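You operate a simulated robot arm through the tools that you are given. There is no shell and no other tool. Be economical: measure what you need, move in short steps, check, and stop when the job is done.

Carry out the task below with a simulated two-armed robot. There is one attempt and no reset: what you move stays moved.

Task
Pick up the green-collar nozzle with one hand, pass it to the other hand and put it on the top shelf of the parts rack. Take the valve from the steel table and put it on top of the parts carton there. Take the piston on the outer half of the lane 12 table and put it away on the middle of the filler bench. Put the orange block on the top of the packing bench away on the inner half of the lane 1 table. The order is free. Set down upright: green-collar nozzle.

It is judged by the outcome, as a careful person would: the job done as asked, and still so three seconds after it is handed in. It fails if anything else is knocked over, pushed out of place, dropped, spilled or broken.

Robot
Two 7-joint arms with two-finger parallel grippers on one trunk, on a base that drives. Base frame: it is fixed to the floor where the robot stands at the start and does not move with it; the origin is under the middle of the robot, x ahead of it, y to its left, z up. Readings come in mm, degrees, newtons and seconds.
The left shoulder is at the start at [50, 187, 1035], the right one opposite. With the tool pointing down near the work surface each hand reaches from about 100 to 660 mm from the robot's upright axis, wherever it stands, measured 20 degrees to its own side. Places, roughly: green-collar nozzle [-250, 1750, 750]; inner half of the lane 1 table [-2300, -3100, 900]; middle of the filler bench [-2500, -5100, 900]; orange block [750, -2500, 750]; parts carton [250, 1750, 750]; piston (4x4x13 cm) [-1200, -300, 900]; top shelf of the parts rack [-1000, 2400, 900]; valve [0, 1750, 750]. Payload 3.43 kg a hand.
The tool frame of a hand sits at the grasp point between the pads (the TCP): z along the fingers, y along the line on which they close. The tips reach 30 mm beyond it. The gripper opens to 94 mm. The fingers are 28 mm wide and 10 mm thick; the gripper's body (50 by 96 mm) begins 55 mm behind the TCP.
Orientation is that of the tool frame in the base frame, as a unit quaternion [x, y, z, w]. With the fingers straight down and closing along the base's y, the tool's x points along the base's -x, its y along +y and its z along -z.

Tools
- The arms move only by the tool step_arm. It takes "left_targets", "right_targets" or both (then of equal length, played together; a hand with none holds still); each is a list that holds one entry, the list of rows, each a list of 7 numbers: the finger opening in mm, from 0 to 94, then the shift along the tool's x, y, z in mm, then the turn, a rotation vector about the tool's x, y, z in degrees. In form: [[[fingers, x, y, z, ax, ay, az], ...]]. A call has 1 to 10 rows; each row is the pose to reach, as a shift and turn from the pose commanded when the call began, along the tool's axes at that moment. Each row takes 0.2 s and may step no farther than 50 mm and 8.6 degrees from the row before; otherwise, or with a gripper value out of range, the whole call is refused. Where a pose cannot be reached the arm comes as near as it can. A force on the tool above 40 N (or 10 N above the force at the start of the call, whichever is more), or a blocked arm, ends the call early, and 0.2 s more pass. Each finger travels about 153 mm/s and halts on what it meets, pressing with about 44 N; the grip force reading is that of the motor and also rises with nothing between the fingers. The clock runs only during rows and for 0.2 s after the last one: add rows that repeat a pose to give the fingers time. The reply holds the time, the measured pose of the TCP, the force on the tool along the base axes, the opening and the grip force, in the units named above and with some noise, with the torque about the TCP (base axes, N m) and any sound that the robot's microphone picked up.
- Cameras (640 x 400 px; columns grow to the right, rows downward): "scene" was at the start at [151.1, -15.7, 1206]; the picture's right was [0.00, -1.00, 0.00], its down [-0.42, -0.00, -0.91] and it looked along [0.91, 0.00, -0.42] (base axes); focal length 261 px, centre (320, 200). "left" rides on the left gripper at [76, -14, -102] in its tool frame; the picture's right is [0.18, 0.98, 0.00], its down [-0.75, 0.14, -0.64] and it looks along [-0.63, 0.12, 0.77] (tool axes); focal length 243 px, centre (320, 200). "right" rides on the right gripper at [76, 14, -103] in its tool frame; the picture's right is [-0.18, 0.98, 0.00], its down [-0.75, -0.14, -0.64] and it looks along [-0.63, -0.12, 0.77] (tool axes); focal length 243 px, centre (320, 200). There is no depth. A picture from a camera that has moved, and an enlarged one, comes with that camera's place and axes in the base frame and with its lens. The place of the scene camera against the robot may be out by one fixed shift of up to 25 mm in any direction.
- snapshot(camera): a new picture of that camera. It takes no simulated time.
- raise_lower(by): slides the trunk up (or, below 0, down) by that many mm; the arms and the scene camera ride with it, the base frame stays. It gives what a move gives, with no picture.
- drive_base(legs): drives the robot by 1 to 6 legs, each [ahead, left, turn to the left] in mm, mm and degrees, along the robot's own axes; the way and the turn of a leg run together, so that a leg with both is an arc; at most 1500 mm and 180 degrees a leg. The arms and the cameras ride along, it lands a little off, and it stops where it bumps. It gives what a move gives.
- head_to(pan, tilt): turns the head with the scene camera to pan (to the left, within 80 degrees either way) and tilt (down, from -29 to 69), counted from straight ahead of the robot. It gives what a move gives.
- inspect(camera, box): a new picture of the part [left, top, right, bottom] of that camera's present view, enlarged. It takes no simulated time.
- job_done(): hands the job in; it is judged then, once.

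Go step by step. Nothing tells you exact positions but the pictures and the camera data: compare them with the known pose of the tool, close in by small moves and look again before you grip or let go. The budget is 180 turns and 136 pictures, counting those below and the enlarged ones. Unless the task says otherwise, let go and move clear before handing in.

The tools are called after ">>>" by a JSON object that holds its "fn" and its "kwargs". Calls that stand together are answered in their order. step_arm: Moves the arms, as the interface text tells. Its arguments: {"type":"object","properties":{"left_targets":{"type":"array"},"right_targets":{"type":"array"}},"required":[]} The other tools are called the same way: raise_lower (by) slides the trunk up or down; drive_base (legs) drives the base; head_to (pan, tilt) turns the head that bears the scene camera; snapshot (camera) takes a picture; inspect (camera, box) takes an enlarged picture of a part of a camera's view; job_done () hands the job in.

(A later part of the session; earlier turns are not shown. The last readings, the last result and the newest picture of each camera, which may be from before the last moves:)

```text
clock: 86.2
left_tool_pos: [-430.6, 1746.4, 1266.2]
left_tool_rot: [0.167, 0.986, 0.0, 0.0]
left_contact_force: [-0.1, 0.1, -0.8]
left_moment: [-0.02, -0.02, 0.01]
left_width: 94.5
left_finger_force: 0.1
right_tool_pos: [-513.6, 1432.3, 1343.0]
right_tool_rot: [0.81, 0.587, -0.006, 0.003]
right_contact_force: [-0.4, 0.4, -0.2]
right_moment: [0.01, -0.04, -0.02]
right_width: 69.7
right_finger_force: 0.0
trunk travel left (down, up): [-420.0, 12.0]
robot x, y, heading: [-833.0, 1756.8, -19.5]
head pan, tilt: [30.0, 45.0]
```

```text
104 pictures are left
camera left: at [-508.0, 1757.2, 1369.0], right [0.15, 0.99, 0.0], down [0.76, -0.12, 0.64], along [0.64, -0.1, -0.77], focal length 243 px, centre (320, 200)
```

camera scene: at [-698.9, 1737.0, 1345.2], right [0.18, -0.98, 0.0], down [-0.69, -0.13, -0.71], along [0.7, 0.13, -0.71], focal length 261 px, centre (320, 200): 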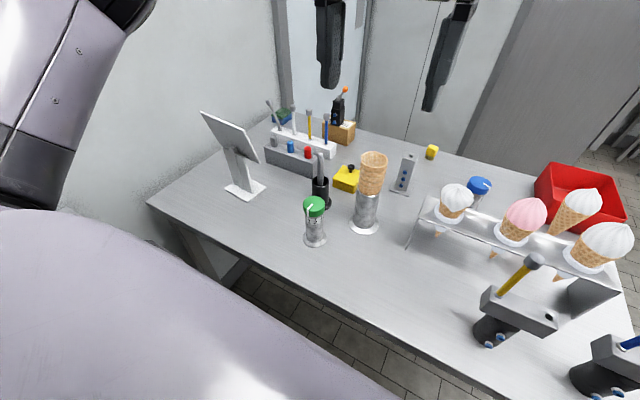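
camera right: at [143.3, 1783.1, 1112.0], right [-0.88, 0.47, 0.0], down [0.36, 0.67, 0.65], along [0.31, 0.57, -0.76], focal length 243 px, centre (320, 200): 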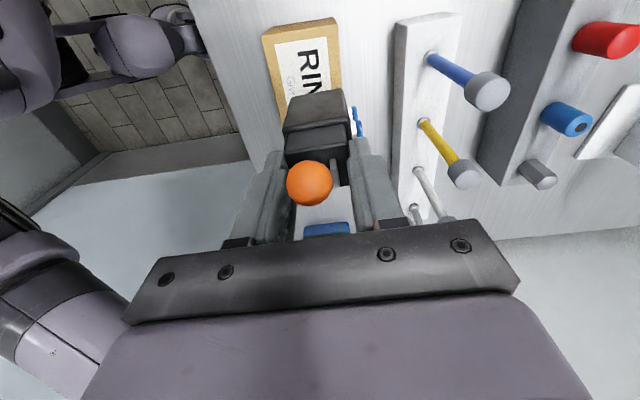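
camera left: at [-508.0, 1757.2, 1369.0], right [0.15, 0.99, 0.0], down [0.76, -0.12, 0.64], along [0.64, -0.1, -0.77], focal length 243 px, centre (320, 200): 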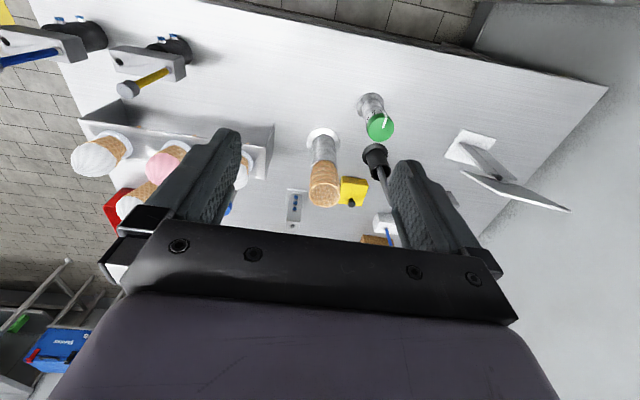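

Nozzle at about (-302,1840), top ≈ 930. I bring the left hand above it and lower the trunk part way.

>>> {"fn": "step_arm", "kwargs": {"left_targets": [[[94, -30, 44, 0, 0, 0, 0], [94, -60, 88, 0, 0, 0, 0], [94, -90, 131, 0, 0, 0, 0]]]}}

>>> {"fn": "raise_lower", "kwargs": {"by": -220}}

>>> {"fn": "snapshot", "kwargs": {"camera": "left"}}

>>> {"fn": "snapshot", "kwargs": {"camera": "scene"}}

```text
refused: row 1 steps farther than a row can; nothing moved
```

```text
clock: 88.5
left_tool_pos: [-431.3, 1744.4, 1047.6]
left_tool_rot: [0.168, 0.986, 0.0, 0.001]
left_contact_force: [-0.5, 0.2, 0.0]
left_moment: [-0.02, -0.02, 0.0]
left_width: 94.1
left_finger_force: 0.0
right_tool_pos: [-512.0, 1431.5, 1123.1]
right_tool_rot: [0.809, 0.587, -0.006, 0.002]
right_contact_force: [0.8, 0.4, -0.3]
right_moment: [0.0, 0.03, 0.0]
right_width: 69.8
right_finger_force: 0.0
trunk travel left (down, up): [-200.0, 232.0]
robot x, y, heading: [-831.1, 1757.8, -19.5]
head pan, tilt: [30.0, 45.0]
```

```text
103 pictures are left
camera left: at [-507.9, 1757.2, 1149.1], right [0.15, 0.99, 0.0], down [0.76, -0.12, 0.64], along [0.64, -0.1, -0.77], focal length 243 px, centre (320, 200)
```

left: 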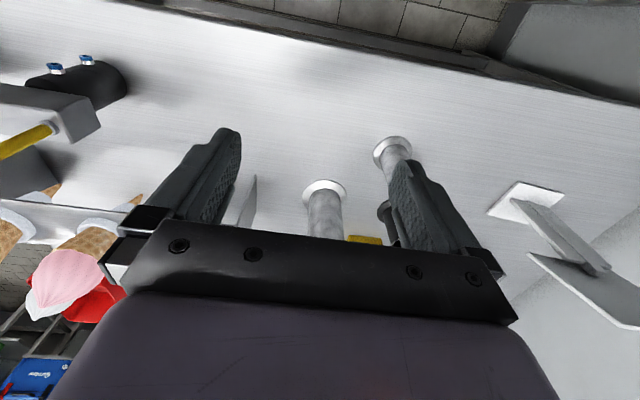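

```text
102 pictures are left
camera scene: at [-698.8, 1737.0, 1125.1], right [0.18, -0.98, 0.0], down [-0.7, -0.13, -0.71], along [0.7, 0.13, -0.71], focal length 261 px, centre (320, 200)
```

scene: 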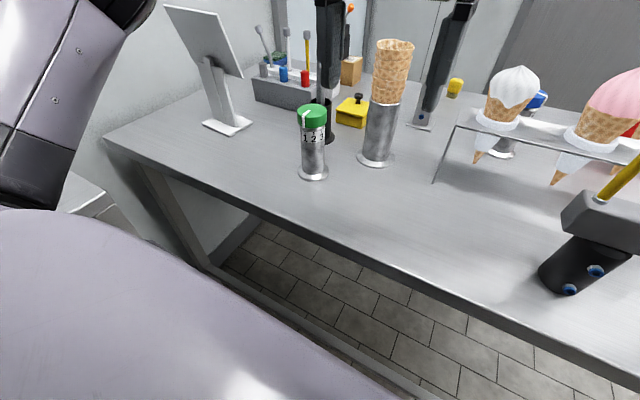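

Table geometry confirmed; nozzle base ≈(-299,1843). I move the left hand above it in smaller rows.

>>> {"fn": "step_arm", "kwargs": {"left_targets": [[[94, -23, 33, 0, 0, 0, 0], [94, -46, 66, 0, 0, 0, 0], [94, -69, 99, 0, 0, 0, 0], [94, -93, 133, 0, 0, 0, 0], [94, -93, 133, 0, 0, 0, 0]]]}}

>>> {"fn": "snapshot", "kwargs": {"camera": "left"}}

>>> {"fn": "snapshot", "kwargs": {"camera": "scene"}}

```text
clock: 89.7
left_tool_pos: [-298.2, 1837.3, 1045.3]
left_tool_rot: [0.169, 0.986, 0.0, 0.0]
left_contact_force: [0.6, -0.8, -0.8]
left_moment: [0.01, -0.02, 0.03]
left_width: 94.0
left_finger_force: 0.1
right_tool_pos: [-512.6, 1430.0, 1122.3]
right_tool_rot: [0.809, 0.587, -0.006, 0.002]
right_contact_force: [0.2, 0.2, -0.1]
right_moment: [-0.01, -0.02, 0.0]
right_width: 70.0
right_finger_force: 0.1
trunk travel left (down, up): [-200.0, 232.0]
robot x, y, heading: [-833.3, 1756.6, -19.4]
head pan, tilt: [30.0, 45.0]
```

```text
101 pictures are left
camera left: at [-374.5, 1850.0, 1147.4], right [0.15, 0.99, 0.0], down [0.76, -0.12, 0.64], along [0.64, -0.1, -0.77], focal length 243 px, centre (320, 200)
```

left: 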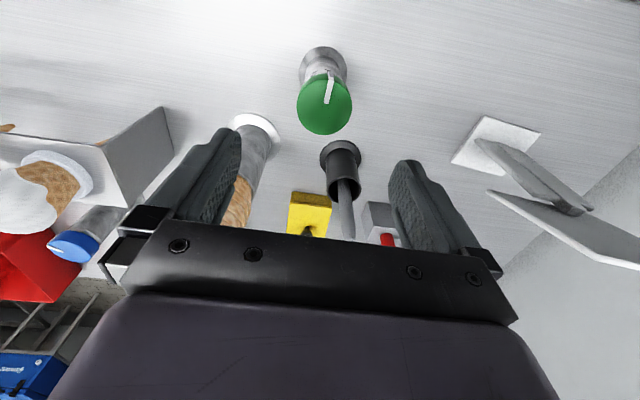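

```text
100 pictures are left
camera scene: at [-698.8, 1736.9, 1125.1], right [0.18, -0.98, 0.0], down [-0.7, -0.13, -0.71], along [0.7, 0.13, -0.71], focal length 261 px, centre (320, 200)
```

scene: 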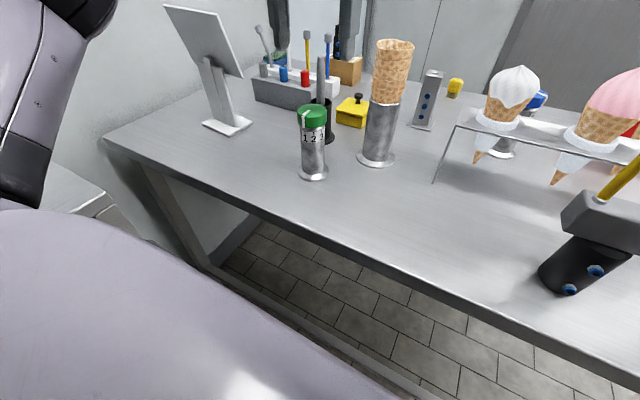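

The nozzle is at (-300,1842), nearly under the hand. I descend with a small correction.

>>> {"fn": "step_arm", "kwargs": {"left_targets": [[[94, 3, 4, 40, 0, 0, 0], [94, 3, 4, 80, 0, 0, 0], [94, 3, 4, 115, 0, 0, 0], [94, 3, 4, 115, 0, 0, 0]]]}}

>>> {"fn": "snapshot", "kwargs": {"camera": "left"}}

>>> {"fn": "inspect", "kwargs": {"camera": "scene", "box": [230, 60, 430, 200]}}

```text
clock: 90.7
left_tool_pos: [-301.8, 1844.7, 930.0]
left_tool_rot: [0.168, 0.986, 0.0, 0.001]
left_contact_force: [0.0, 0.1, 0.0]
left_moment: [-0.02, -0.02, -0.02]
left_width: 94.0
left_finger_force: 0.0
right_tool_pos: [-512.3, 1430.6, 1122.3]
right_tool_rot: [0.809, 0.587, -0.005, 0.002]
right_contact_force: [-0.1, -0.2, 0.0]
right_moment: [0.03, -0.01, -0.01]
right_width: 70.2
right_finger_force: 0.0
trunk travel left (down, up): [-200.0, 232.0]
robot x, y, heading: [-834.0, 1757.8, -19.6]
head pan, tilt: [30.0, 45.0]
```

```text
99 pictures are left
camera left: at [-378.4, 1857.0, 1031.6], right [0.15, 0.99, 0.0], down [0.76, -0.12, 0.64], along [0.64, -0.1, -0.77], focal length 243 px, centre (320, 200)
```

left: 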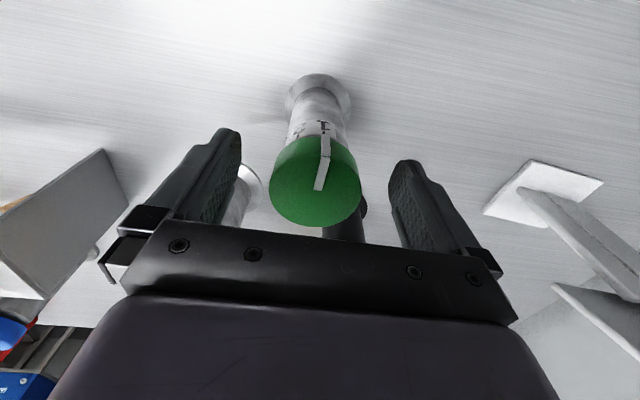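

```text
2.86 times, centred on (330, 130) of scene
camera zoom: at [-698.8, 1737.0, 1125.1], right [0.18, -0.98, 0.0], down [-0.7, -0.13, -0.71], along [0.7, 0.13, -0.71], focal length 747 px, centre (291, 400)
```

zoom: 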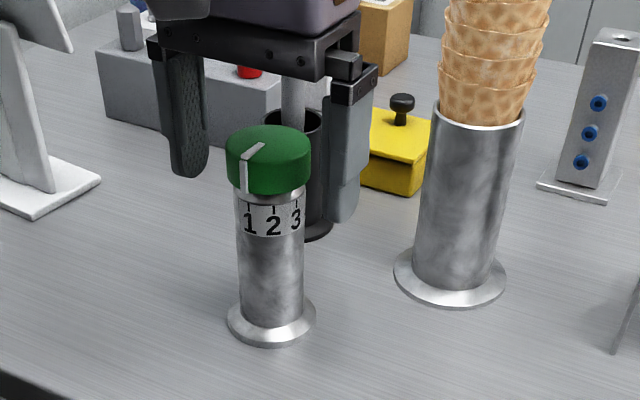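

The fingers straddle the green collar. Down 17 mm more, then close.

>>> {"fn": "step_arm", "kwargs": {"left_targets": [[[94, 0, -2, 17, 0, 0, 0], [70, 0, -2, 17, 0, 0, 0], [50, 0, -2, 17, 0, 0, 0], [40, 0, -2, 17, 0, 0, 0], [35, 0, -2, 17, 0, 0, 0], [35, 0, -2, 17, 0, 0, 0]]]}}

>>> {"fn": "inspect", "kwargs": {"camera": "scene", "box": [230, 60, 430, 200]}}

```text
clock: 92.1
left_tool_pos: [-301.7, 1842.8, 913.3]
left_tool_rot: [0.169, 0.986, -0.001, 0.001]
left_contact_force: [1.8, 0.8, 0.3]
left_moment: [0.02, -0.09, 0.05]
left_width: 51.3
left_finger_force: 43.6
right_tool_pos: [-512.1, 1430.4, 1124.1]
right_tool_rot: [0.809, 0.587, -0.006, 0.002]
right_contact_force: [-0.2, 0.4, -0.7]
right_moment: [-0.03, 0.03, -0.04]
right_width: 70.1
right_finger_force: 0.1
trunk travel left (down, up): [-200.0, 232.0]
robot x, y, heading: [-834.5, 1759.3, -19.5]
head pan, tilt: [30.0, 45.0]
```

```text
2.86 times, centred on (330, 130) of scene
camera zoom: at [-698.7, 1737.0, 1125.1], right [0.18, -0.98, 0.0], down [-0.7, -0.13, -0.71], along [0.7, 0.13, -0.71], focal length 747 px, centre (291, 400)
```

zoom: 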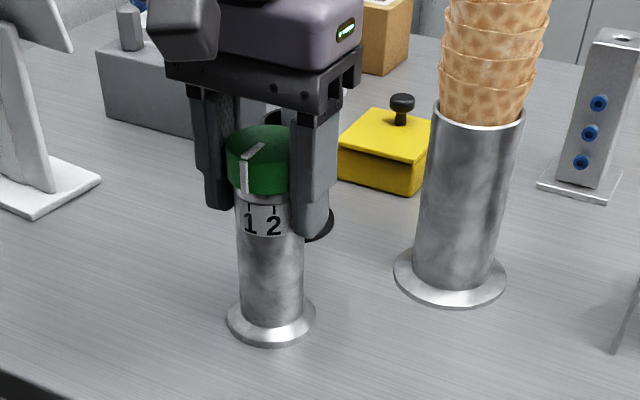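

Gripped at 51 mm. I lift with the trunk.

>>> {"fn": "raise_lower", "kwargs": {"by": 60}}

>>> {"fn": "inspect", "kwargs": {"camera": "scene", "box": [230, 60, 430, 240]}}

```text
clock: 93.1
left_tool_pos: [-301.8, 1843.4, 972.2]
left_tool_rot: [0.169, 0.986, 0.0, -0.001]
left_contact_force: [-0.5, -0.6, -3.0]
left_moment: [-0.01, 0.02, -0.02]
left_width: 50.7
left_finger_force: 44.6
right_tool_pos: [-513.3, 1430.2, 1182.8]
right_tool_rot: [0.81, 0.587, -0.006, 0.002]
right_contact_force: [-0.3, 0.3, 0.1]
right_moment: [-0.01, -0.01, 0.02]
right_width: 69.8
right_finger_force: 0.0
trunk travel left (down, up): [-260.0, 172.0]
robot x, y, heading: [-837.4, 1760.3, -19.5]
head pan, tilt: [30.0, 45.0]
```

```text
2.22 times, centred on (330, 150) of scene
camera zoom: at [-698.4, 1736.9, 1185.0], right [0.18, -0.98, 0.0], down [-0.7, -0.13, -0.71], along [0.69, 0.13, -0.71], focal length 581 px, centre (298, 311)
```

zoom: 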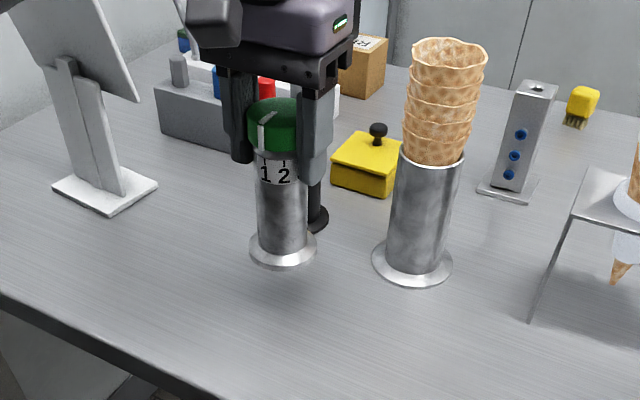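

The nozzle hangs securely. I raise more and back away from the table for the handover.

>>> {"fn": "raise_lower", "kwargs": {"by": 150}}

>>> {"fn": "drive_base", "kwargs": {"legs": [[-280, 0, 0]]}}

>>> {"fn": "step_arm", "kwargs": {"right_targets": [[[90, 0, 0, 15, 0, 8.5, 0], [90, 0, 0, 30, 0, 17, 0], [90, 0, 0, 45, 0, 25.5, 0], [90, 0, 0, 60, 0, 34, 0], [90, 0, 0, 75, 0, 42.5, 0], [90, 0, 0, 90, 0, 51, 0], [90, 0, 0, 105, 0, 59.5, 0], [90, 0, 0, 120, 0, 68, 0], [90, 0, 0, 135, 0, 76.5, 0], [90, 0, 0, 150, 0, 84, 0]]]}}

>>> {"fn": "head_to", "kwargs": {"pan": 0, "tilt": 30}}

>>> {"fn": "snapshot", "kwargs": {"camera": "scene"}}

```text
clock: 94.9
left_tool_pos: [-300.3, 1843.0, 1122.0]
left_tool_rot: [0.168, 0.986, 0.0, -0.001]
left_contact_force: [-0.3, 0.6, -2.5]
left_moment: [-0.01, 0.0, -0.02]
left_width: 50.8
left_finger_force: 44.0
right_tool_pos: [-512.2, 1430.3, 1332.9]
right_tool_rot: [0.809, 0.587, -0.006, 0.002]
right_contact_force: [-0.2, 0.5, -0.4]
right_moment: [0.01, -0.04, -0.03]
right_width: 70.1
right_finger_force: 0.0
trunk travel left (down, up): [-410.0, 22.0]
robot x, y, heading: [-837.3, 1759.2, -19.4]
head pan, tilt: [30.0, 45.0]
```

```text
clock: 96.8
left_tool_pos: [-561.7, 1934.8, 1123.3]
left_tool_rot: [0.168, 0.986, 0.001, 0.001]
left_contact_force: [0.1, -0.1, -2.9]
left_moment: [0.02, 0.0, 0.0]
left_width: 50.7
left_finger_force: 44.2
right_tool_pos: [-771.5, 1522.9, 1333.7]
right_tool_rot: [0.809, 0.588, -0.006, 0.003]
right_contact_force: [-0.1, 0.5, -0.5]
right_moment: [-0.03, -0.02, 0.02]
right_width: 70.2
right_finger_force: 0.1
trunk travel left (down, up): [-410.0, 22.0]
robot x, y, heading: [-1092.1, 1849.3, -19.4]
head pan, tilt: [30.0, 45.0]
```

```text
clock: 99.0
left_tool_pos: [-559.9, 1934.1, 1122.3]
left_tool_rot: [0.168, 0.986, 0.0, 0.0]
left_contact_force: [0.7, -0.2, -3.0]
left_moment: [0.02, -0.03, 0.03]
left_width: 50.5
left_finger_force: 43.8
right_tool_pos: [-772.0, 1521.3, 1182.1]
right_tool_rot: [0.605, 0.437, 0.538, -0.392]
right_contact_force: [0.1, 0.1, -0.3]
right_moment: [0.01, -0.01, -0.02]
right_width: 90.2
right_finger_force: 0.0
trunk travel left (down, up): [-410.0, 22.0]
robot x, y, heading: [-1091.4, 1847.0, -19.3]
head pan, tilt: [30.0, 45.0]
```

```text
clock: 100.0
left_tool_pos: [-560.6, 1934.5, 1122.5]
left_tool_rot: [0.168, 0.986, 0.0, 0.001]
left_contact_force: [0.1, 0.3, -3.2]
left_moment: [0.01, 0.03, 0.0]
left_width: 50.2
left_finger_force: 43.9
right_tool_pos: [-772.5, 1520.5, 1183.6]
right_tool_rot: [0.606, 0.437, 0.537, -0.391]
right_contact_force: [-0.1, 0.2, 0.1]
right_moment: [0.05, 0.01, 0.0]
right_width: 90.0
right_finger_force: 0.1
trunk travel left (down, up): [-410.0, 22.0]
robot x, y, heading: [-1096.4, 1850.0, -19.5]
head pan, tilt: [0.0, 30.0]
```

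```text
95 pictures are left
camera scene: at [-952.7, 1783.7, 1357.6], right [-0.33, -0.94, 0.0], down [-0.47, 0.17, -0.87], along [0.82, -0.29, -0.5], focal length 261 px, centre (320, 200)
```

scene: 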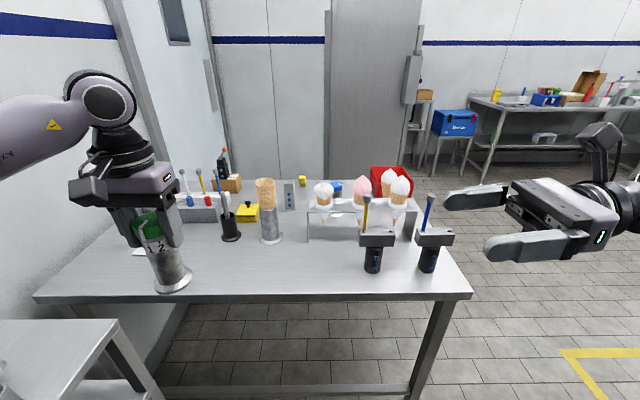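

Right hand is now horizontal pointing left. I bring the nozzle to the middle and the right hand to a pre-grip spot beside its lower body.

>>> {"fn": "step_arm", "kwargs": {"left_targets": [[[30, 8, -36, 0, 0, 0, 0], [30, 16, -72, 0, 0, 0, 0], [30, 24, -108, 0, 0, 0, 0], [30, 32, -144, 0, 0, 0, 0], [30, 40, -180, 0, 0, 0, 0], [30, 40, -180, 0, 0, 0, 0]]], "right_targets": [[[90, -25, 4, 30, 0, 0, 0], [90, -50, 8, 60, 0, 0, 0], [90, -75, 12, 90, 0, 0, 0], [90, -95, 15, 120, 0, 0, 0], [90, -105, 17, 150, 0, 0, 0], [90, -105, 17, 150, 0, 0, 0]]]}}

>>> {"fn": "head_to", "kwargs": {"pan": 0, "tilt": 40}}

>>> {"fn": "snapshot", "kwargs": {"camera": "scene"}}

>>> {"fn": "snapshot", "kwargs": {"camera": "right"}}

```text
clock: 101.4
left_tool_pos: [-658.7, 1777.4, 1124.8]
left_tool_rot: [0.167, 0.986, 0.001, 0.0]
left_contact_force: [0.1, -0.1, -3.4]
left_moment: [-0.01, 0.01, -0.02]
left_width: 50.2
left_finger_force: 43.9
right_tool_pos: [-712.0, 1648.2, 1060.0]
right_tool_rot: [0.605, 0.438, 0.537, -0.392]
right_contact_force: [0.1, 0.2, 0.1]
right_moment: [0.0, -0.03, -0.01]
right_width: 90.0
right_finger_force: 0.1
trunk travel left (down, up): [-410.0, 22.0]
robot x, y, heading: [-1091.7, 1848.6, -19.2]
head pan, tilt: [0.0, 30.0]
```

```text
clock: 102.1
left_tool_pos: [-658.1, 1777.9, 1125.9]
left_tool_rot: [0.168, 0.986, 0.001, 0.0]
left_contact_force: [0.0, 0.4, -3.8]
left_moment: [0.01, 0.0, 0.01]
left_width: 50.3
left_finger_force: 44.2
right_tool_pos: [-713.6, 1648.4, 1060.3]
right_tool_rot: [0.605, 0.438, 0.537, -0.392]
right_contact_force: [-0.9, -0.4, -0.3]
right_moment: [0.01, -0.03, -0.01]
right_width: 90.1
right_finger_force: 0.0
trunk travel left (down, up): [-410.0, 22.0]
robot x, y, heading: [-1093.2, 1849.3, -19.3]
head pan, tilt: [0.0, 40.0]
```

```text
94 pictures are left
camera scene: at [-957.8, 1785.3, 1342.4], right [-0.33, -0.94, 0.0], down [-0.61, 0.21, -0.77], along [0.72, -0.25, -0.64], focal length 261 px, centre (320, 200)
```

scene: 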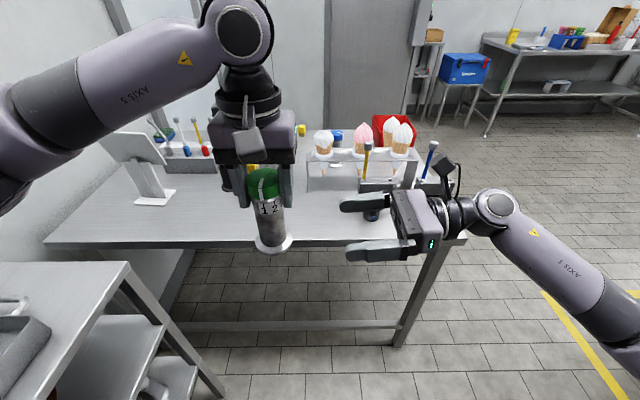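

```text
93 pictures are left
camera right: at [-727.2, 1555.5, 1149.6], right [0.93, -0.32, -0.19], down [-0.36, -0.65, -0.67], along [0.1, 0.69, -0.72], focal length 243 px, centre (320, 200)
```

right: 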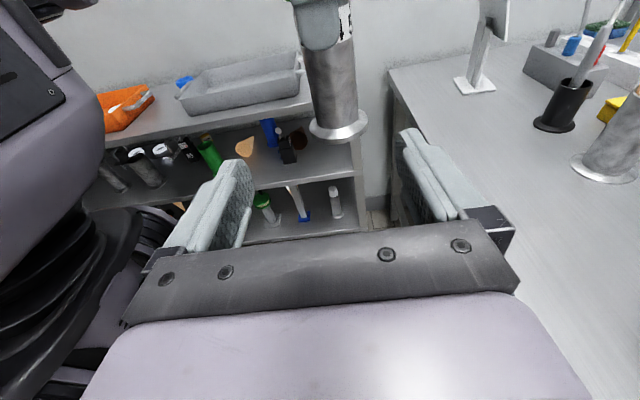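

The nozzle is between the approach lines; I slide the right hand onto the body.

>>> {"fn": "step_arm", "kwargs": {"right_targets": [[[90, 5, 12, 30, 0, 0, 0], [90, 5, 12, 60, 0, 0, 0], [90, 5, 12, 90, 0, 0, 0], [90, 5, 12, 120, 0, 0, 0], [90, 5, 12, 138, 0, 0, 0], [90, 5, 12, 138, 0, 0, 0]]]}}

>>> {"fn": "inspect", "kwargs": {"camera": "scene", "box": [190, 100, 430, 280]}}

>>> {"fn": "snapshot", "kwargs": {"camera": "right"}}

```text
clock: 103.5
left_tool_pos: [-658.3, 1776.9, 1124.6]
left_tool_rot: [0.168, 0.986, 0.0, 0.001]
left_contact_force: [1.2, -0.7, -3.8]
left_moment: [-0.02, -0.01, 0.0]
left_width: 50.2
left_finger_force: 44.2
right_tool_pos: [-660.5, 1774.2, 1049.5]
right_tool_rot: [0.605, 0.437, 0.538, -0.392]
right_contact_force: [-0.2, 1.0, 0.0]
right_moment: [0.02, 0.03, -0.02]
right_width: 90.0
right_finger_force: 0.0
trunk travel left (down, up): [-410.0, 22.0]
robot x, y, heading: [-1094.4, 1847.5, -19.0]
head pan, tilt: [0.0, 40.0]
```

```text
2.22 times, centred on (310, 190) of scene
camera zoom: at [-957.9, 1785.3, 1342.3], right [-0.33, -0.94, 0.0], down [-0.61, 0.21, -0.77], along [0.72, -0.25, -0.64], focal length 581 px, centre (342, 222)
```

zoom: 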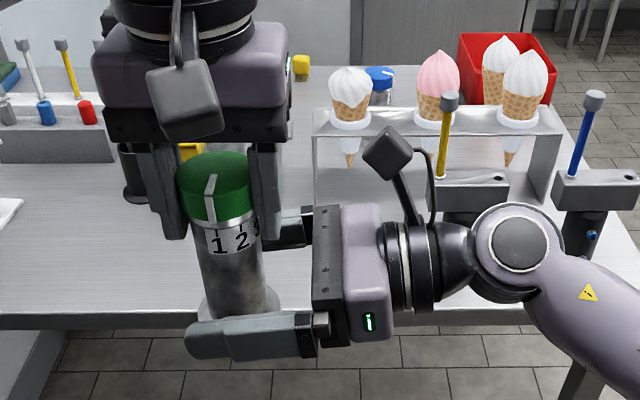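

```text
91 pictures are left
camera right: at [-675.1, 1681.2, 1138.5], right [0.93, -0.32, -0.19], down [-0.36, -0.65, -0.67], along [0.1, 0.69, -0.72], focal length 243 px, centre (320, 200)
```

right: 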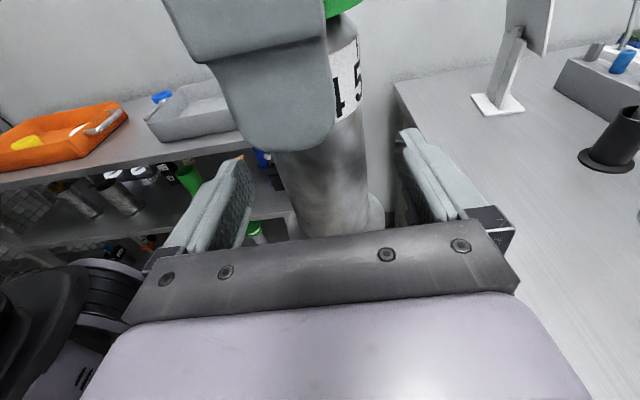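

The right fingers surround the lower body. Closing the right hand.

>>> {"fn": "step_arm", "kwargs": {"right_targets": [[[70, 0, 0, 0, 0, 0, 0], [55, 0, 0, 0, 0, 0, 0], [45, 0, 0, 0, 0, 0, 0], [35, 0, 0, 0, 0, 0, 0], [25, 0, 0, 0, 0, 0, 0], [25, 0, 0, 0, 0, 0, 0]]]}}

>>> {"fn": "inspect", "kwargs": {"camera": "scene", "box": [190, 100, 430, 280]}}

```text
clock: 104.9
left_tool_pos: [-659.0, 1777.6, 1125.1]
left_tool_rot: [0.168, 0.986, 0.0, 0.0]
left_contact_force: [-13.3, 1.1, -2.0]
left_moment: [0.12, 0.27, -0.01]
left_width: 49.2
left_finger_force: 43.9
right_tool_pos: [-659.6, 1773.1, 1049.1]
right_tool_rot: [0.606, 0.437, 0.537, -0.391]
right_contact_force: [13.2, -1.3, -0.2]
right_moment: [-0.07, 0.68, -0.02]
right_width: 47.3
right_finger_force: 43.9
trunk travel left (down, up): [-410.0, 22.0]
robot x, y, heading: [-1094.7, 1848.2, -19.5]
head pan, tilt: [0.0, 40.0]
```

```text
2.22 times, centred on (310, 190) of scene
camera zoom: at [-957.9, 1785.3, 1342.3], right [-0.33, -0.94, 0.0], down [-0.61, 0.21, -0.77], along [0.72, -0.25, -0.64], focal length 581 px, centre (342, 222)
```

zoom: 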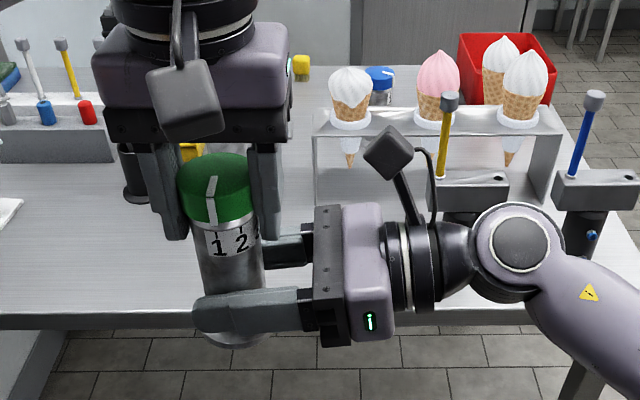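

Both hands hold it; I relieve the 13 N bias by a 2 mm shift of the right hand, then release left.

>>> {"fn": "step_arm", "kwargs": {"right_targets": [[[25, 0, 1, 0, 0, 0, 0], [25, 0, 2, 0, 0, 0, 0], [25, 0, 2, 0, 0, 0, 0]]]}}

```text
clock: 105.7
left_tool_pos: [-657.6, 1778.5, 1125.1]
left_tool_rot: [0.167, 0.986, 0.0, 0.001]
left_contact_force: [-5.7, 0.2, -0.9]
left_moment: [-0.05, 0.42, -0.03]
left_width: 49.1
left_finger_force: 44.3
right_tool_pos: [-660.4, 1773.1, 1049.4]
right_tool_rot: [0.605, 0.439, 0.537, -0.392]
right_contact_force: [5.6, 0.1, -0.9]
right_moment: [0.05, -0.01, -0.03]
right_width: 47.2
right_finger_force: 43.5
trunk travel left (down, up): [-410.0, 22.0]
robot x, y, heading: [-1095.8, 1850.6, -19.0]
head pan, tilt: [0.0, 40.0]
```

Bias is down to 6 N. Now the left hand opens and rises clear.

>>> {"fn": "step_arm", "kwargs": {"left_targets": [[[60, 0, 0, 0, 0, 0, 0], [75, 0, 0, 0, 0, 0, 0], [94, 0, 0, 0, 0, 0, 0], [94, 0, 0, -30, 0, 0, 0], [94, 0, 0, -70, 0, 0, 0], [94, 0, 0, -110, 0, 0, 0]]]}}

>>> {"fn": "step_arm", "kwargs": {"left_targets": [[[94, 0, 40, -10, 0, 0, 0], [94, 0, 80, -20, 0, 0, 0], [94, 0, 120, -30, 0, 0, 0], [94, 0, 160, -30, 0, 0, 0]]]}}

>>> {"fn": "snapshot", "kwargs": {"camera": "scene"}}

```text
clock: 107.1
left_tool_pos: [-658.7, 1780.2, 1233.3]
left_tool_rot: [0.167, 0.986, 0.0, 0.0]
left_contact_force: [-0.3, -0.6, 0.1]
left_moment: [-0.04, 0.0, -0.03]
left_width: 93.7
left_finger_force: 0.1
right_tool_pos: [-657.7, 1773.1, 1050.1]
right_tool_rot: [0.605, 0.438, 0.537, -0.392]
right_contact_force: [0.2, 0.1, 0.3]
right_moment: [-0.02, -0.03, 0.01]
right_width: 47.1
right_finger_force: 44.1
trunk travel left (down, up): [-410.0, 22.0]
robot x, y, heading: [-1093.9, 1850.0, -19.3]
head pan, tilt: [0.0, 40.0]
```

```text
clock: 108.1
left_tool_pos: [-606.8, 1931.7, 1260.7]
left_tool_rot: [0.168, 0.986, -0.001, 0.0]
left_contact_force: [0.6, -0.1, -0.8]
left_moment: [0.01, 0.06, 0.04]
left_width: 93.8
left_finger_force: 0.2
right_tool_pos: [-658.4, 1773.3, 1050.5]
right_tool_rot: [0.606, 0.439, 0.536, -0.391]
right_contact_force: [-0.8, 0.6, 0.0]
right_moment: [-0.03, 0.01, 0.02]
right_width: 47.1
right_finger_force: 44.0
trunk travel left (down, up): [-410.0, 22.0]
robot x, y, heading: [-1094.9, 1852.4, -19.2]
head pan, tilt: [0.0, 40.0]
```

```text
89 pictures are left
camera scene: at [-957.8, 1786.1, 1342.3], right [-0.33, -0.94, 0.0], down [-0.61, 0.21, -0.77], along [0.72, -0.25, -0.64], focal length 261 px, centre (320, 200)
```

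scene: 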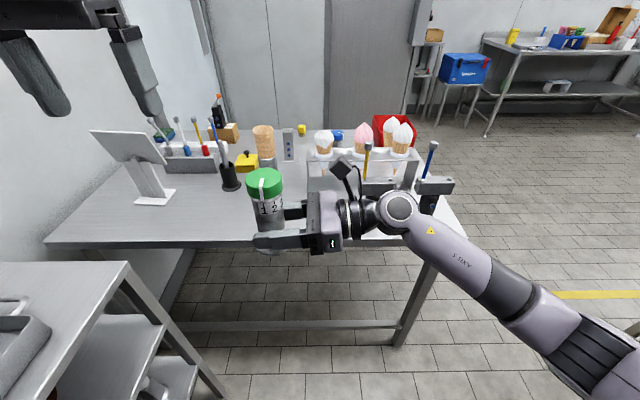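

The right hand holds the nozzle. The near end of the rack's top has a free strip beside the grey tray; I drive nearer and turn toward it.

>>> {"fn": "raise_lower", "kwargs": {"by": 20}}

>>> {"fn": "drive_base", "kwargs": {"legs": [[142, 35, 0], [0, 0, 55]]}}

>>> {"fn": "head_to", "kwargs": {"pan": 0, "tilt": 45}}

>>> {"fn": "snapshot", "kwargs": {"camera": "scene"}}

>>> {"fn": "snapshot", "kwargs": {"camera": "left"}}

```text
clock: 108.8
left_tool_pos: [-606.7, 1931.7, 1282.2]
left_tool_rot: [0.168, 0.986, 0.0, 0.001]
left_contact_force: [0.5, 0.3, -0.3]
left_moment: [0.05, -0.01, -0.01]
left_width: 94.0
left_finger_force: 0.1
right_tool_pos: [-658.3, 1774.2, 1070.2]
right_tool_rot: [0.605, 0.438, 0.537, -0.392]
right_contact_force: [-0.1, -0.1, -2.4]
right_moment: [-0.01, 0.0, -0.03]
right_width: 47.6
right_finger_force: 44.4
trunk travel left (down, up): [-430.0, 2.0]
robot x, y, heading: [-1093.6, 1848.7, -19.5]
head pan, tilt: [0.0, 40.0]
```

```text
clock: 112.6
left_tool_pos: [-732.8, 2280.9, 1281.9]
left_tool_rot: [-0.307, 0.952, 0.0, -0.001]
left_contact_force: [0.7, 0.4, 0.7]
left_moment: [0.0, 0.01, 0.0]
left_width: 94.0
left_finger_force: 0.1
right_tool_pos: [-632.9, 2146.7, 1070.9]
right_tool_rot: [0.335, 0.667, 0.296, -0.596]
right_contact_force: [0.8, 0.2, -3.0]
right_moment: [0.01, 0.03, -0.01]
right_width: 46.9
right_finger_force: 44.5
trunk travel left (down, up): [-430.0, 2.0]
robot x, y, heading: [-947.3, 1838.2, 35.9]
head pan, tilt: [0.0, 40.0]
```

```text
clock: 113.2
left_tool_pos: [-732.6, 2279.7, 1281.1]
left_tool_rot: [-0.307, 0.952, 0.001, 0.0]
left_contact_force: [0.3, -0.1, 0.9]
left_moment: [0.01, 0.01, -0.03]
left_width: 94.1
left_finger_force: 0.2
right_tool_pos: [-632.5, 2147.1, 1069.8]
right_tool_rot: [0.334, 0.668, 0.295, -0.596]
right_contact_force: [0.2, -0.1, -3.3]
right_moment: [0.02, -0.02, 0.0]
right_width: 47.6
right_finger_force: 43.8
trunk travel left (down, up): [-430.0, 2.0]
robot x, y, heading: [-944.7, 1838.2, 35.3]
head pan, tilt: [0.0, 45.0]
```

```text
88 pictures are left
camera scene: at [-830.4, 1899.7, 1355.1], right [0.58, -0.81, 0.0], down [-0.57, -0.41, -0.71], along [0.57, 0.41, -0.71], focal length 261 px, centre (320, 200)
```

scene: 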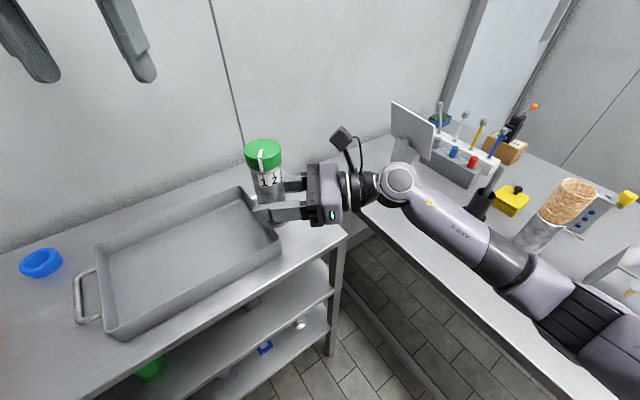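

```text
87 pictures are left
camera left: at [-786.4, 2223.9, 1384.0], right [-0.72, 0.69, 0.0], down [0.53, 0.55, 0.64], along [0.44, 0.46, -0.77], focal length 243 px, centre (320, 200)
```

left: 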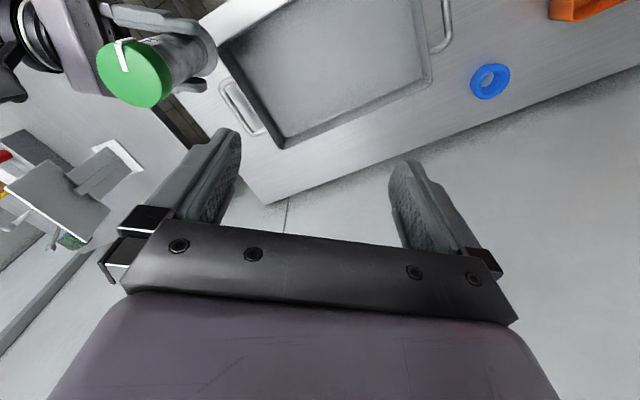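

The strip at the near end of the rack top is free (spot about (-524,2142)), beside the tray's handle. I shift the right hand over it at height and check.

>>> {"fn": "step_arm", "kwargs": {"right_targets": [[[25, 0, 28, -22, 0, 0, 0], [25, 0, 57, -45, 0, 0, 0], [25, 0, 86, -67, 0, 0, 0], [25, 0, 86, -67, 0, 0, 0]]]}}

>>> {"fn": "raise_lower", "kwargs": {"by": -90}}

>>> {"fn": "snapshot", "kwargs": {"camera": "scene"}}

>>> {"fn": "snapshot", "kwargs": {"camera": "right"}}

>>> {"fn": "snapshot", "kwargs": {"camera": "left"}}

```text
clock: 114.2
left_tool_pos: [-733.1, 2278.8, 1281.2]
left_tool_rot: [-0.307, 0.952, 0.0, 0.001]
left_contact_force: [0.4, 0.4, -0.1]
left_moment: [0.03, 0.02, 0.01]
left_width: 94.0
left_finger_force: 0.0
right_tool_pos: [-524.8, 2145.2, 1075.7]
right_tool_rot: [0.335, 0.668, 0.295, -0.595]
right_contact_force: [0.2, 1.1, -2.8]
right_moment: [0.0, 0.0, 0.02]
right_width: 47.3
right_finger_force: 43.9
trunk travel left (down, up): [-430.0, 2.0]
robot x, y, heading: [-940.4, 1835.1, 35.7]
head pan, tilt: [0.0, 45.0]
```

```text
clock: 115.5
left_tool_pos: [-732.6, 2280.4, 1191.8]
left_tool_rot: [-0.306, 0.952, 0.001, 0.001]
left_contact_force: [0.2, -0.8, 0.0]
left_moment: [0.0, 0.01, 0.02]
left_width: 93.9
left_finger_force: 0.0
right_tool_pos: [-525.6, 2146.6, 987.2]
right_tool_rot: [0.335, 0.668, 0.295, -0.595]
right_contact_force: [-0.1, 0.8, -2.5]
right_moment: [-0.08, -0.02, 0.01]
right_width: 47.1
right_finger_force: 43.7
trunk travel left (down, up): [-340.0, 92.0]
robot x, y, heading: [-944.4, 1836.2, 35.8]
head pan, tilt: [0.0, 45.0]
```

```text
86 pictures are left
camera scene: at [-830.5, 1899.6, 1265.1], right [0.58, -0.81, 0.0], down [-0.57, -0.41, -0.71], along [0.57, 0.41, -0.71], focal length 261 px, centre (320, 200)
```

scene: 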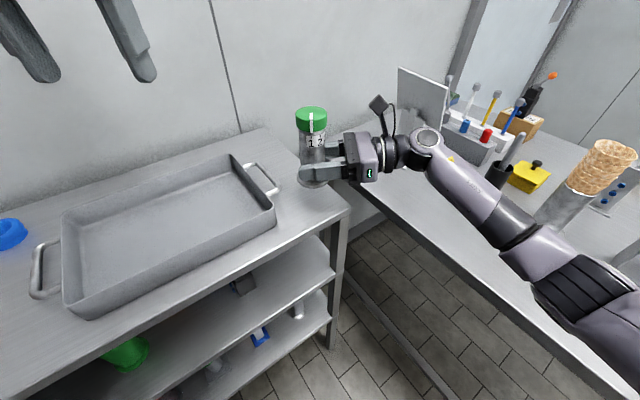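

```text
85 pictures are left
camera right: at [-457.4, 2080.1, 1075.7], right [0.8, 0.57, -0.19], down [0.32, -0.67, -0.67], along [-0.51, 0.48, -0.72], focal length 243 px, centre (320, 200)
```

right: 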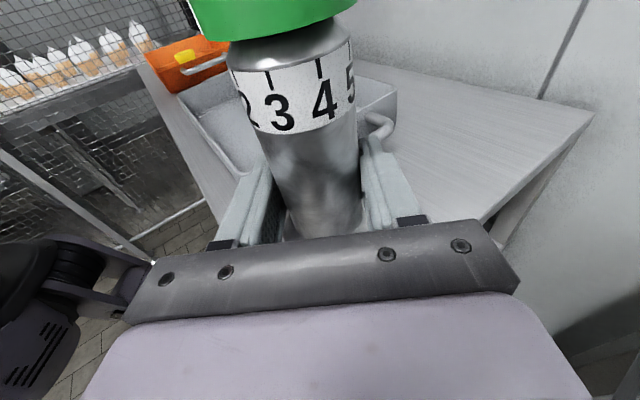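

```text
84 pictures are left
camera left: at [-786.5, 2223.7, 1294.1], right [-0.72, 0.69, 0.0], down [0.53, 0.55, 0.64], along [0.44, 0.46, -0.77], focal length 243 px, centre (320, 200)
```

left: 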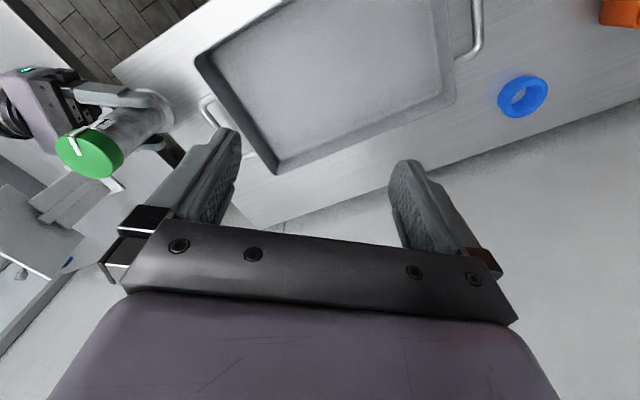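

Position matches: corner of the rack top at ≈(-487,2063), nozzle over (-525,2147). Lowering: trunk 35 mm, then fine steps with the arm.

>>> {"fn": "raise_lower", "kwargs": {"by": -35}}

>>> {"fn": "inspect", "kwargs": {"camera": "scene", "box": [200, 60, 400, 240]}}

```text
clock: 116.3
left_tool_pos: [-732.1, 2279.3, 1157.2]
left_tool_rot: [-0.307, 0.952, 0.0, 0.0]
left_contact_force: [-0.6, 0.0, -0.3]
left_moment: [0.01, 0.0, 0.02]
left_width: 93.9
left_finger_force: 0.0
right_tool_pos: [-525.8, 2146.3, 951.7]
right_tool_rot: [0.335, 0.668, 0.295, -0.595]
right_contact_force: [0.2, -0.3, -2.8]
right_moment: [-0.05, -0.04, 0.04]
right_width: 47.2
right_finger_force: 43.7
trunk travel left (down, up): [-305.0, 127.0]
robot x, y, heading: [-945.4, 1832.9, 35.6]
head pan, tilt: [0.0, 45.0]
```

```text
2.22 times, centred on (300, 150) of scene
camera zoom: at [-830.5, 1899.6, 1230.1], right [0.58, -0.81, 0.0], down [-0.57, -0.41, -0.71], along [0.57, 0.41, -0.71], focal length 581 px, centre (364, 311)
```

zoom: 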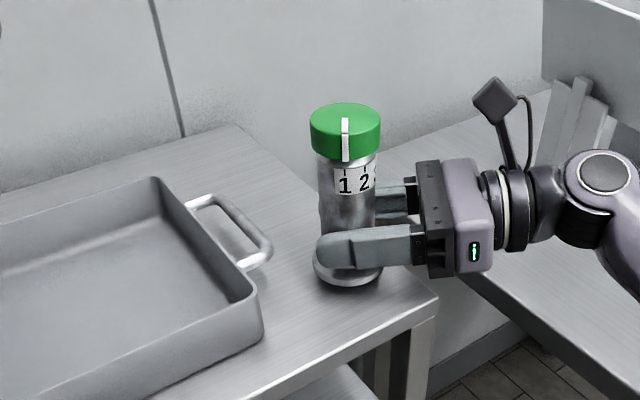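

Clear of the handle. I lower with the arm in 4 mm rows.

>>> {"fn": "step_arm", "kwargs": {"right_targets": [[[25, -4, 0, 0.5, 0, 0, 0], [25, -8, 0, 1, 0, 0, 0], [25, -12, 0, 1.4, 0, 0, 0], [25, -16, 0, 1.9, 0, 0, 0], [25, -20, 0, 2.3, 0, 0, 0]]]}}

>>> {"fn": "inspect", "kwargs": {"camera": "scene", "box": [200, 60, 400, 240]}}

```text
clock: 117.5
left_tool_pos: [-733.6, 2278.3, 1157.1]
left_tool_rot: [-0.306, 0.952, 0.001, 0.001]
left_contact_force: [0.3, 0.0, -0.7]
left_moment: [0.0, -0.03, 0.01]
left_width: 94.0
left_finger_force: 0.1
right_tool_pos: [-525.9, 2145.9, 937.6]
right_tool_rot: [0.331, 0.667, 0.299, -0.597]
right_contact_force: [2.7, -2.4, 18.4]
right_moment: [-0.16, -0.65, 0.0]
right_width: 47.4
right_finger_force: 44.1
trunk travel left (down, up): [-305.0, 127.0]
robot x, y, heading: [-941.2, 1835.5, 35.7]
head pan, tilt: [0.0, 45.0]
```

```text
2.22 times, centred on (300, 150) of scene
camera zoom: at [-831.5, 1898.5, 1230.7], right [0.58, -0.81, 0.0], down [-0.57, -0.41, -0.71], along [0.58, 0.41, -0.71], focal length 581 px, centre (364, 311)
```

zoom: 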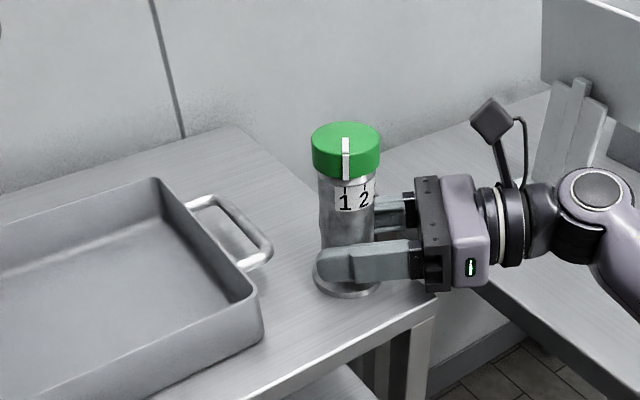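

Contact with the shelf. I relax the press, open, and draw the hand back along its axis.

>>> {"fn": "step_arm", "kwargs": {"right_targets": [[[25, 5, 0, -0.6, 0, 0, 0], [48, 5, 0, -0.6, 0, 0, 0], [58, 5, 0, -0.6, 0, 0, 0], [75, 5, 0, -0.6, 0, 0, 0], [85, 5, 0, -0.6, 0, 0, 0]]]}}

>>> {"fn": "inspect", "kwargs": {"camera": "scene", "box": [200, 60, 400, 240]}}

>>> {"fn": "snapshot", "kwargs": {"camera": "right"}}

```text
clock: 118.7
left_tool_pos: [-731.7, 2280.8, 1156.0]
left_tool_rot: [-0.307, 0.952, 0.001, 0.0]
left_contact_force: [0.3, 0.0, 0.1]
left_moment: [-0.02, -0.01, 0.03]
left_width: 94.0
left_finger_force: 0.1
right_tool_pos: [-527.7, 2145.7, 937.6]
right_tool_rot: [0.334, 0.668, 0.295, -0.596]
right_contact_force: [0.1, -0.7, -0.3]
right_moment: [0.02, -0.01, -0.02]
right_width: 85.3
right_finger_force: 0.0
trunk travel left (down, up): [-305.0, 127.0]
robot x, y, heading: [-943.7, 1836.5, 35.8]
head pan, tilt: [0.0, 45.0]
```

```text
2.22 times, centred on (300, 150) of scene
camera zoom: at [-830.5, 1899.6, 1230.1], right [0.58, -0.81, 0.0], down [-0.57, -0.41, -0.71], along [0.57, 0.41, -0.71], focal length 581 px, centre (364, 311)
```

zoom: 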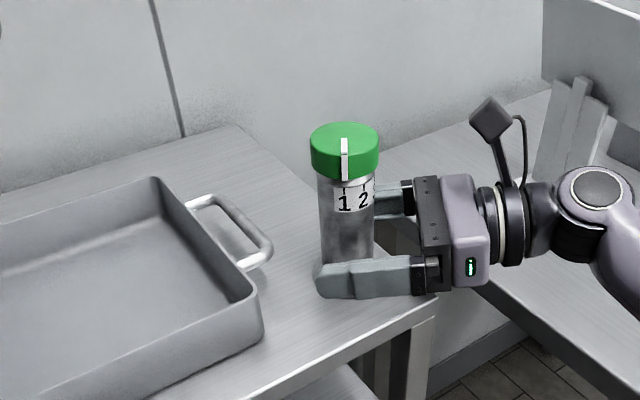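

```text
80 pictures are left
camera right: at [-458.2, 2080.6, 1026.0], right [0.8, 0.57, -0.19], down [0.32, -0.67, -0.67], along [-0.51, 0.48, -0.72], focal length 243 px, centre (320, 200)
```

right: 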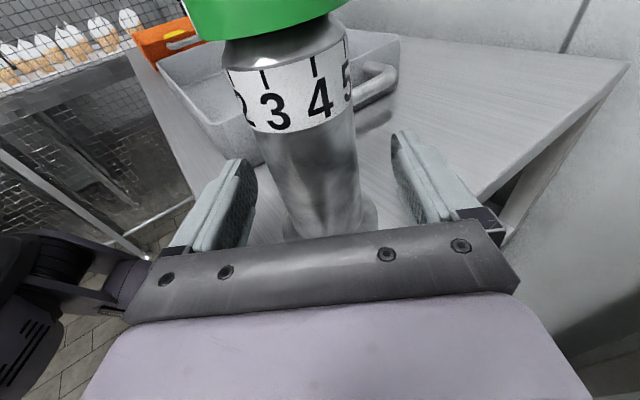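

Released cleanly and standing. Withdrawing the right hand.

>>> {"fn": "step_arm", "kwargs": {"right_targets": [[[85, 0, 0, -30, 0, 0, 0], [85, 0, 0, -65, 0, 0, 0], [85, 0, 0, -100, 0, 0, 0], [85, 20, 0, -120, 0, 0, 0], [85, 60, 0, -120, 0, 0, 0]]]}}

>>> {"fn": "raise_lower", "kwargs": {"by": 125}}

>>> {"fn": "snapshot", "kwargs": {"camera": "scene"}}

```text
clock: 119.9
left_tool_pos: [-732.7, 2280.9, 1155.9]
left_tool_rot: [-0.306, 0.952, 0.0, 0.001]
left_contact_force: [1.3, -0.2, 0.6]
left_moment: [-0.04, -0.02, -0.01]
left_width: 94.0
left_finger_force: 0.1
right_tool_pos: [-458.2, 2057.7, 1011.3]
right_tool_rot: [0.335, 0.668, 0.295, -0.595]
right_contact_force: [-0.3, -0.6, 0.5]
right_moment: [-0.03, 0.02, 0.01]
right_width: 84.9
right_finger_force: 0.0
trunk travel left (down, up): [-305.0, 127.0]
robot x, y, heading: [-941.6, 1833.6, 35.4]
head pan, tilt: [0.0, 45.0]
```

```text
clock: 121.4
left_tool_pos: [-732.1, 2280.0, 1279.7]
left_tool_rot: [-0.306, 0.952, 0.0, 0.0]
left_contact_force: [0.3, 0.4, -0.4]
left_moment: [0.02, -0.01, -0.01]
left_width: 93.9
left_finger_force: 0.1
right_tool_pos: [-458.0, 2057.0, 1134.3]
right_tool_rot: [0.335, 0.668, 0.296, -0.596]
right_contact_force: [0.0, 0.6, 0.4]
right_moment: [0.02, 0.01, -0.01]
right_width: 84.9
right_finger_force: 0.1
trunk travel left (down, up): [-430.0, 2.0]
robot x, y, heading: [-942.7, 1834.3, 35.8]
head pan, tilt: [0.0, 45.0]
```

```text
79 pictures are left
camera scene: at [-830.4, 1899.7, 1355.0], right [0.58, -0.81, 0.0], down [-0.57, -0.41, -0.71], along [0.57, 0.41, -0.71], focal length 261 px, centre (320, 200)
```

scene: 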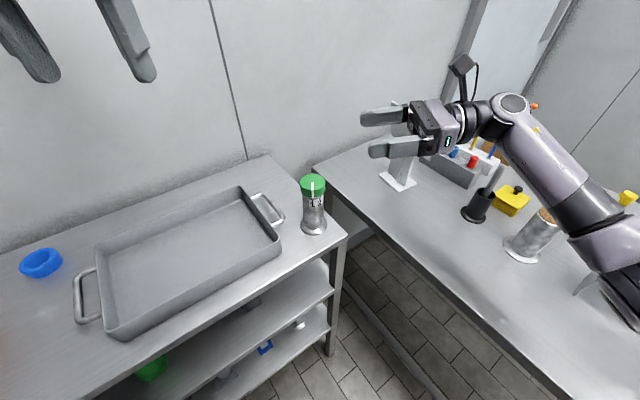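

The nozzle stands upright on the top shelf. I back the base off and return the right hand to pointing down.

>>> {"fn": "drive_base", "kwargs": {"legs": [[-320, 0, 0]]}}

>>> {"fn": "step_arm", "kwargs": {"right_targets": [[[85, 10, -13, -8, 0, -8.4, 0], [85, 20, -26, -16, 0, -16.8, 0], [85, 30, -39, -24, 0, -25.2, 0], [85, 40, -52, -32, 0, -33.6, 0], [85, 50, -65, -40, 0, -42, 0], [85, 60, -78, -48, 0, -50.4, 0], [85, 70, -91, -56, 0, -58.8, 0], [85, 80, -104, -64, 0, -67.2, 0], [85, 90, -117, -72, 0, -75.6, 0], [85, 100, -130, -80, 0, -83.5, 0]]]}}

>>> {"fn": "step_arm", "kwargs": {"right_targets": [[[90, 0, 0, 0, 0, 0, -8.5], [90, 0, 0, 0, 0, 0, -17], [90, 0, 0, 0, 0, 0, -25.5], [90, 0, 0, 0, 0, 0, -34], [90, 0, 0, 0, 0, 0, -42.5], [90, 0, 0, 0, 0, 0, -51], [90, 0, 0, 0, 0, 0, -59.5], [90, 0, 0, 0, 0, 0, -68], [90, 0, 0, 0, 0, 0, -76.5], [90, 0, 0, 0, 0, 0, -85]]]}}

```text
clock: 123.6
left_tool_pos: [-990.6, 2092.2, 1281.7]
left_tool_rot: [-0.303, 0.953, 0.0, 0.001]
left_contact_force: [-0.5, 0.1, -0.6]
left_moment: [-0.02, 0.01, -0.02]
left_width: 94.2
left_finger_force: 0.2
right_tool_pos: [-719.3, 1868.3, 1135.9]
right_tool_rot: [0.337, 0.667, 0.297, -0.594]
right_contact_force: [0.3, -1.1, -0.1]
right_moment: [0.01, -0.02, 0.01]
right_width: 84.9
right_finger_force: 0.2
trunk travel left (down, up): [-430.0, 2.0]
robot x, y, heading: [-1205.1, 1647.3, 35.2]
head pan, tilt: [0.0, 45.0]
```

```text
clock: 125.8
left_tool_pos: [-991.2, 2091.8, 1282.0]
left_tool_rot: [-0.304, 0.953, 0.0, 0.001]
left_contact_force: [0.7, 1.2, 0.0]
left_moment: [-0.02, -0.03, 0.0]
left_width: 94.0
left_finger_force: 0.1
right_tool_pos: [-781.8, 1736.4, 1245.5]
right_tool_rot: [0.45, 0.893, -0.003, 0.002]
right_contact_force: [0.3, 0.3, 0.2]
right_moment: [-0.03, -0.04, 0.01]
right_width: 85.0
right_finger_force: 0.0
trunk travel left (down, up): [-430.0, 2.0]
robot x, y, heading: [-1205.1, 1647.9, 35.3]
head pan, tilt: [0.0, 45.0]
```

```text
clock: 128.0
left_tool_pos: [-992.7, 2092.6, 1280.5]
left_tool_rot: [-0.304, 0.953, 0.0, 0.0]
left_contact_force: [0.7, 0.0, -0.2]
left_moment: [-0.01, 0.01, -0.04]
left_width: 93.6
left_finger_force: 0.0
right_tool_pos: [-780.9, 1735.0, 1243.3]
right_tool_rot: [-0.273, 0.962, -0.002, -0.002]
right_contact_force: [0.8, -0.3, -0.2]
right_moment: [-0.01, 0.0, -0.02]
right_width: 90.2
right_finger_force: 0.0
trunk travel left (down, up): [-430.0, 2.0]
robot x, y, heading: [-1206.4, 1646.8, 35.4]
head pan, tilt: [0.0, 45.0]
```

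Next the piston at about (-1200,-300). I turn south and look.

>>> {"fn": "drive_base", "kwargs": {"legs": [[0, 0, -125]]}}

>>> {"fn": "head_to", "kwargs": {"pan": 0, "tilt": 22}}

>>> {"fn": "snapshot", "kwargs": {"camera": "scene"}}

```text
clock: 133.5
left_tool_pos: [-953.0, 1225.1, 1281.2]
left_tool_rot: [0.694, 0.72, 0.001, 0.0]
left_contact_force: [-0.6, 0.8, -0.5]
left_moment: [-0.02, -0.01, 0.02]
left_width: 93.9
left_finger_force: 0.2
right_tool_pos: [-1365.3, 1244.2, 1243.5]
right_tool_rot: [0.716, 0.698, 0.0, -0.003]
right_contact_force: [-0.5, -1.0, -0.2]
right_moment: [0.01, 0.01, 0.01]
right_width: 90.1
right_finger_force: 0.1
trunk travel left (down, up): [-430.0, 2.0]
robot x, y, heading: [-1206.7, 1648.2, -87.9]
head pan, tilt: [0.0, 45.0]
```

```text
clock: 134.4
left_tool_pos: [-953.4, 1225.1, 1281.8]
left_tool_rot: [0.694, 0.72, 0.0, 0.0]
left_contact_force: [0.5, -0.6, -0.3]
left_moment: [-0.01, 0.03, 0.01]
left_width: 93.7
left_finger_force: 0.1
right_tool_pos: [-1364.2, 1244.8, 1243.6]
right_tool_rot: [0.717, 0.697, 0.0, -0.002]
right_contact_force: [-0.3, 0.0, 0.1]
right_moment: [0.0, 0.03, 0.0]
right_width: 90.0
right_finger_force: 0.0
trunk travel left (down, up): [-430.0, 2.0]
robot x, y, heading: [-1207.3, 1645.3, -87.9]
head pan, tilt: [0.0, 22.0]
```

```text
78 pictures are left
camera scene: at [-1200.2, 1480.8, 1390.4], right [-1.0, -0.04, 0.0], down [-0.01, 0.38, -0.93], along [0.03, -0.93, -0.38], focal length 261 px, centre (320, 200)
```

scene: 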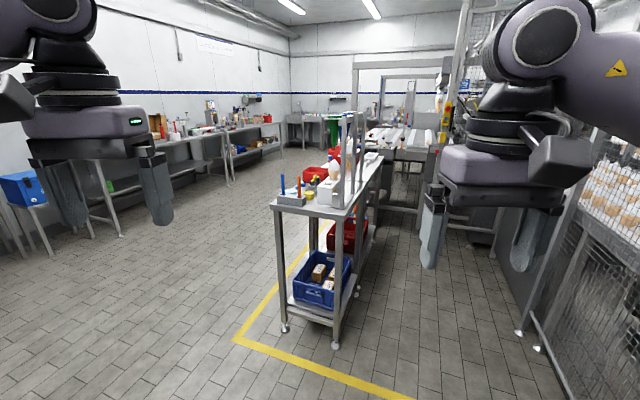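

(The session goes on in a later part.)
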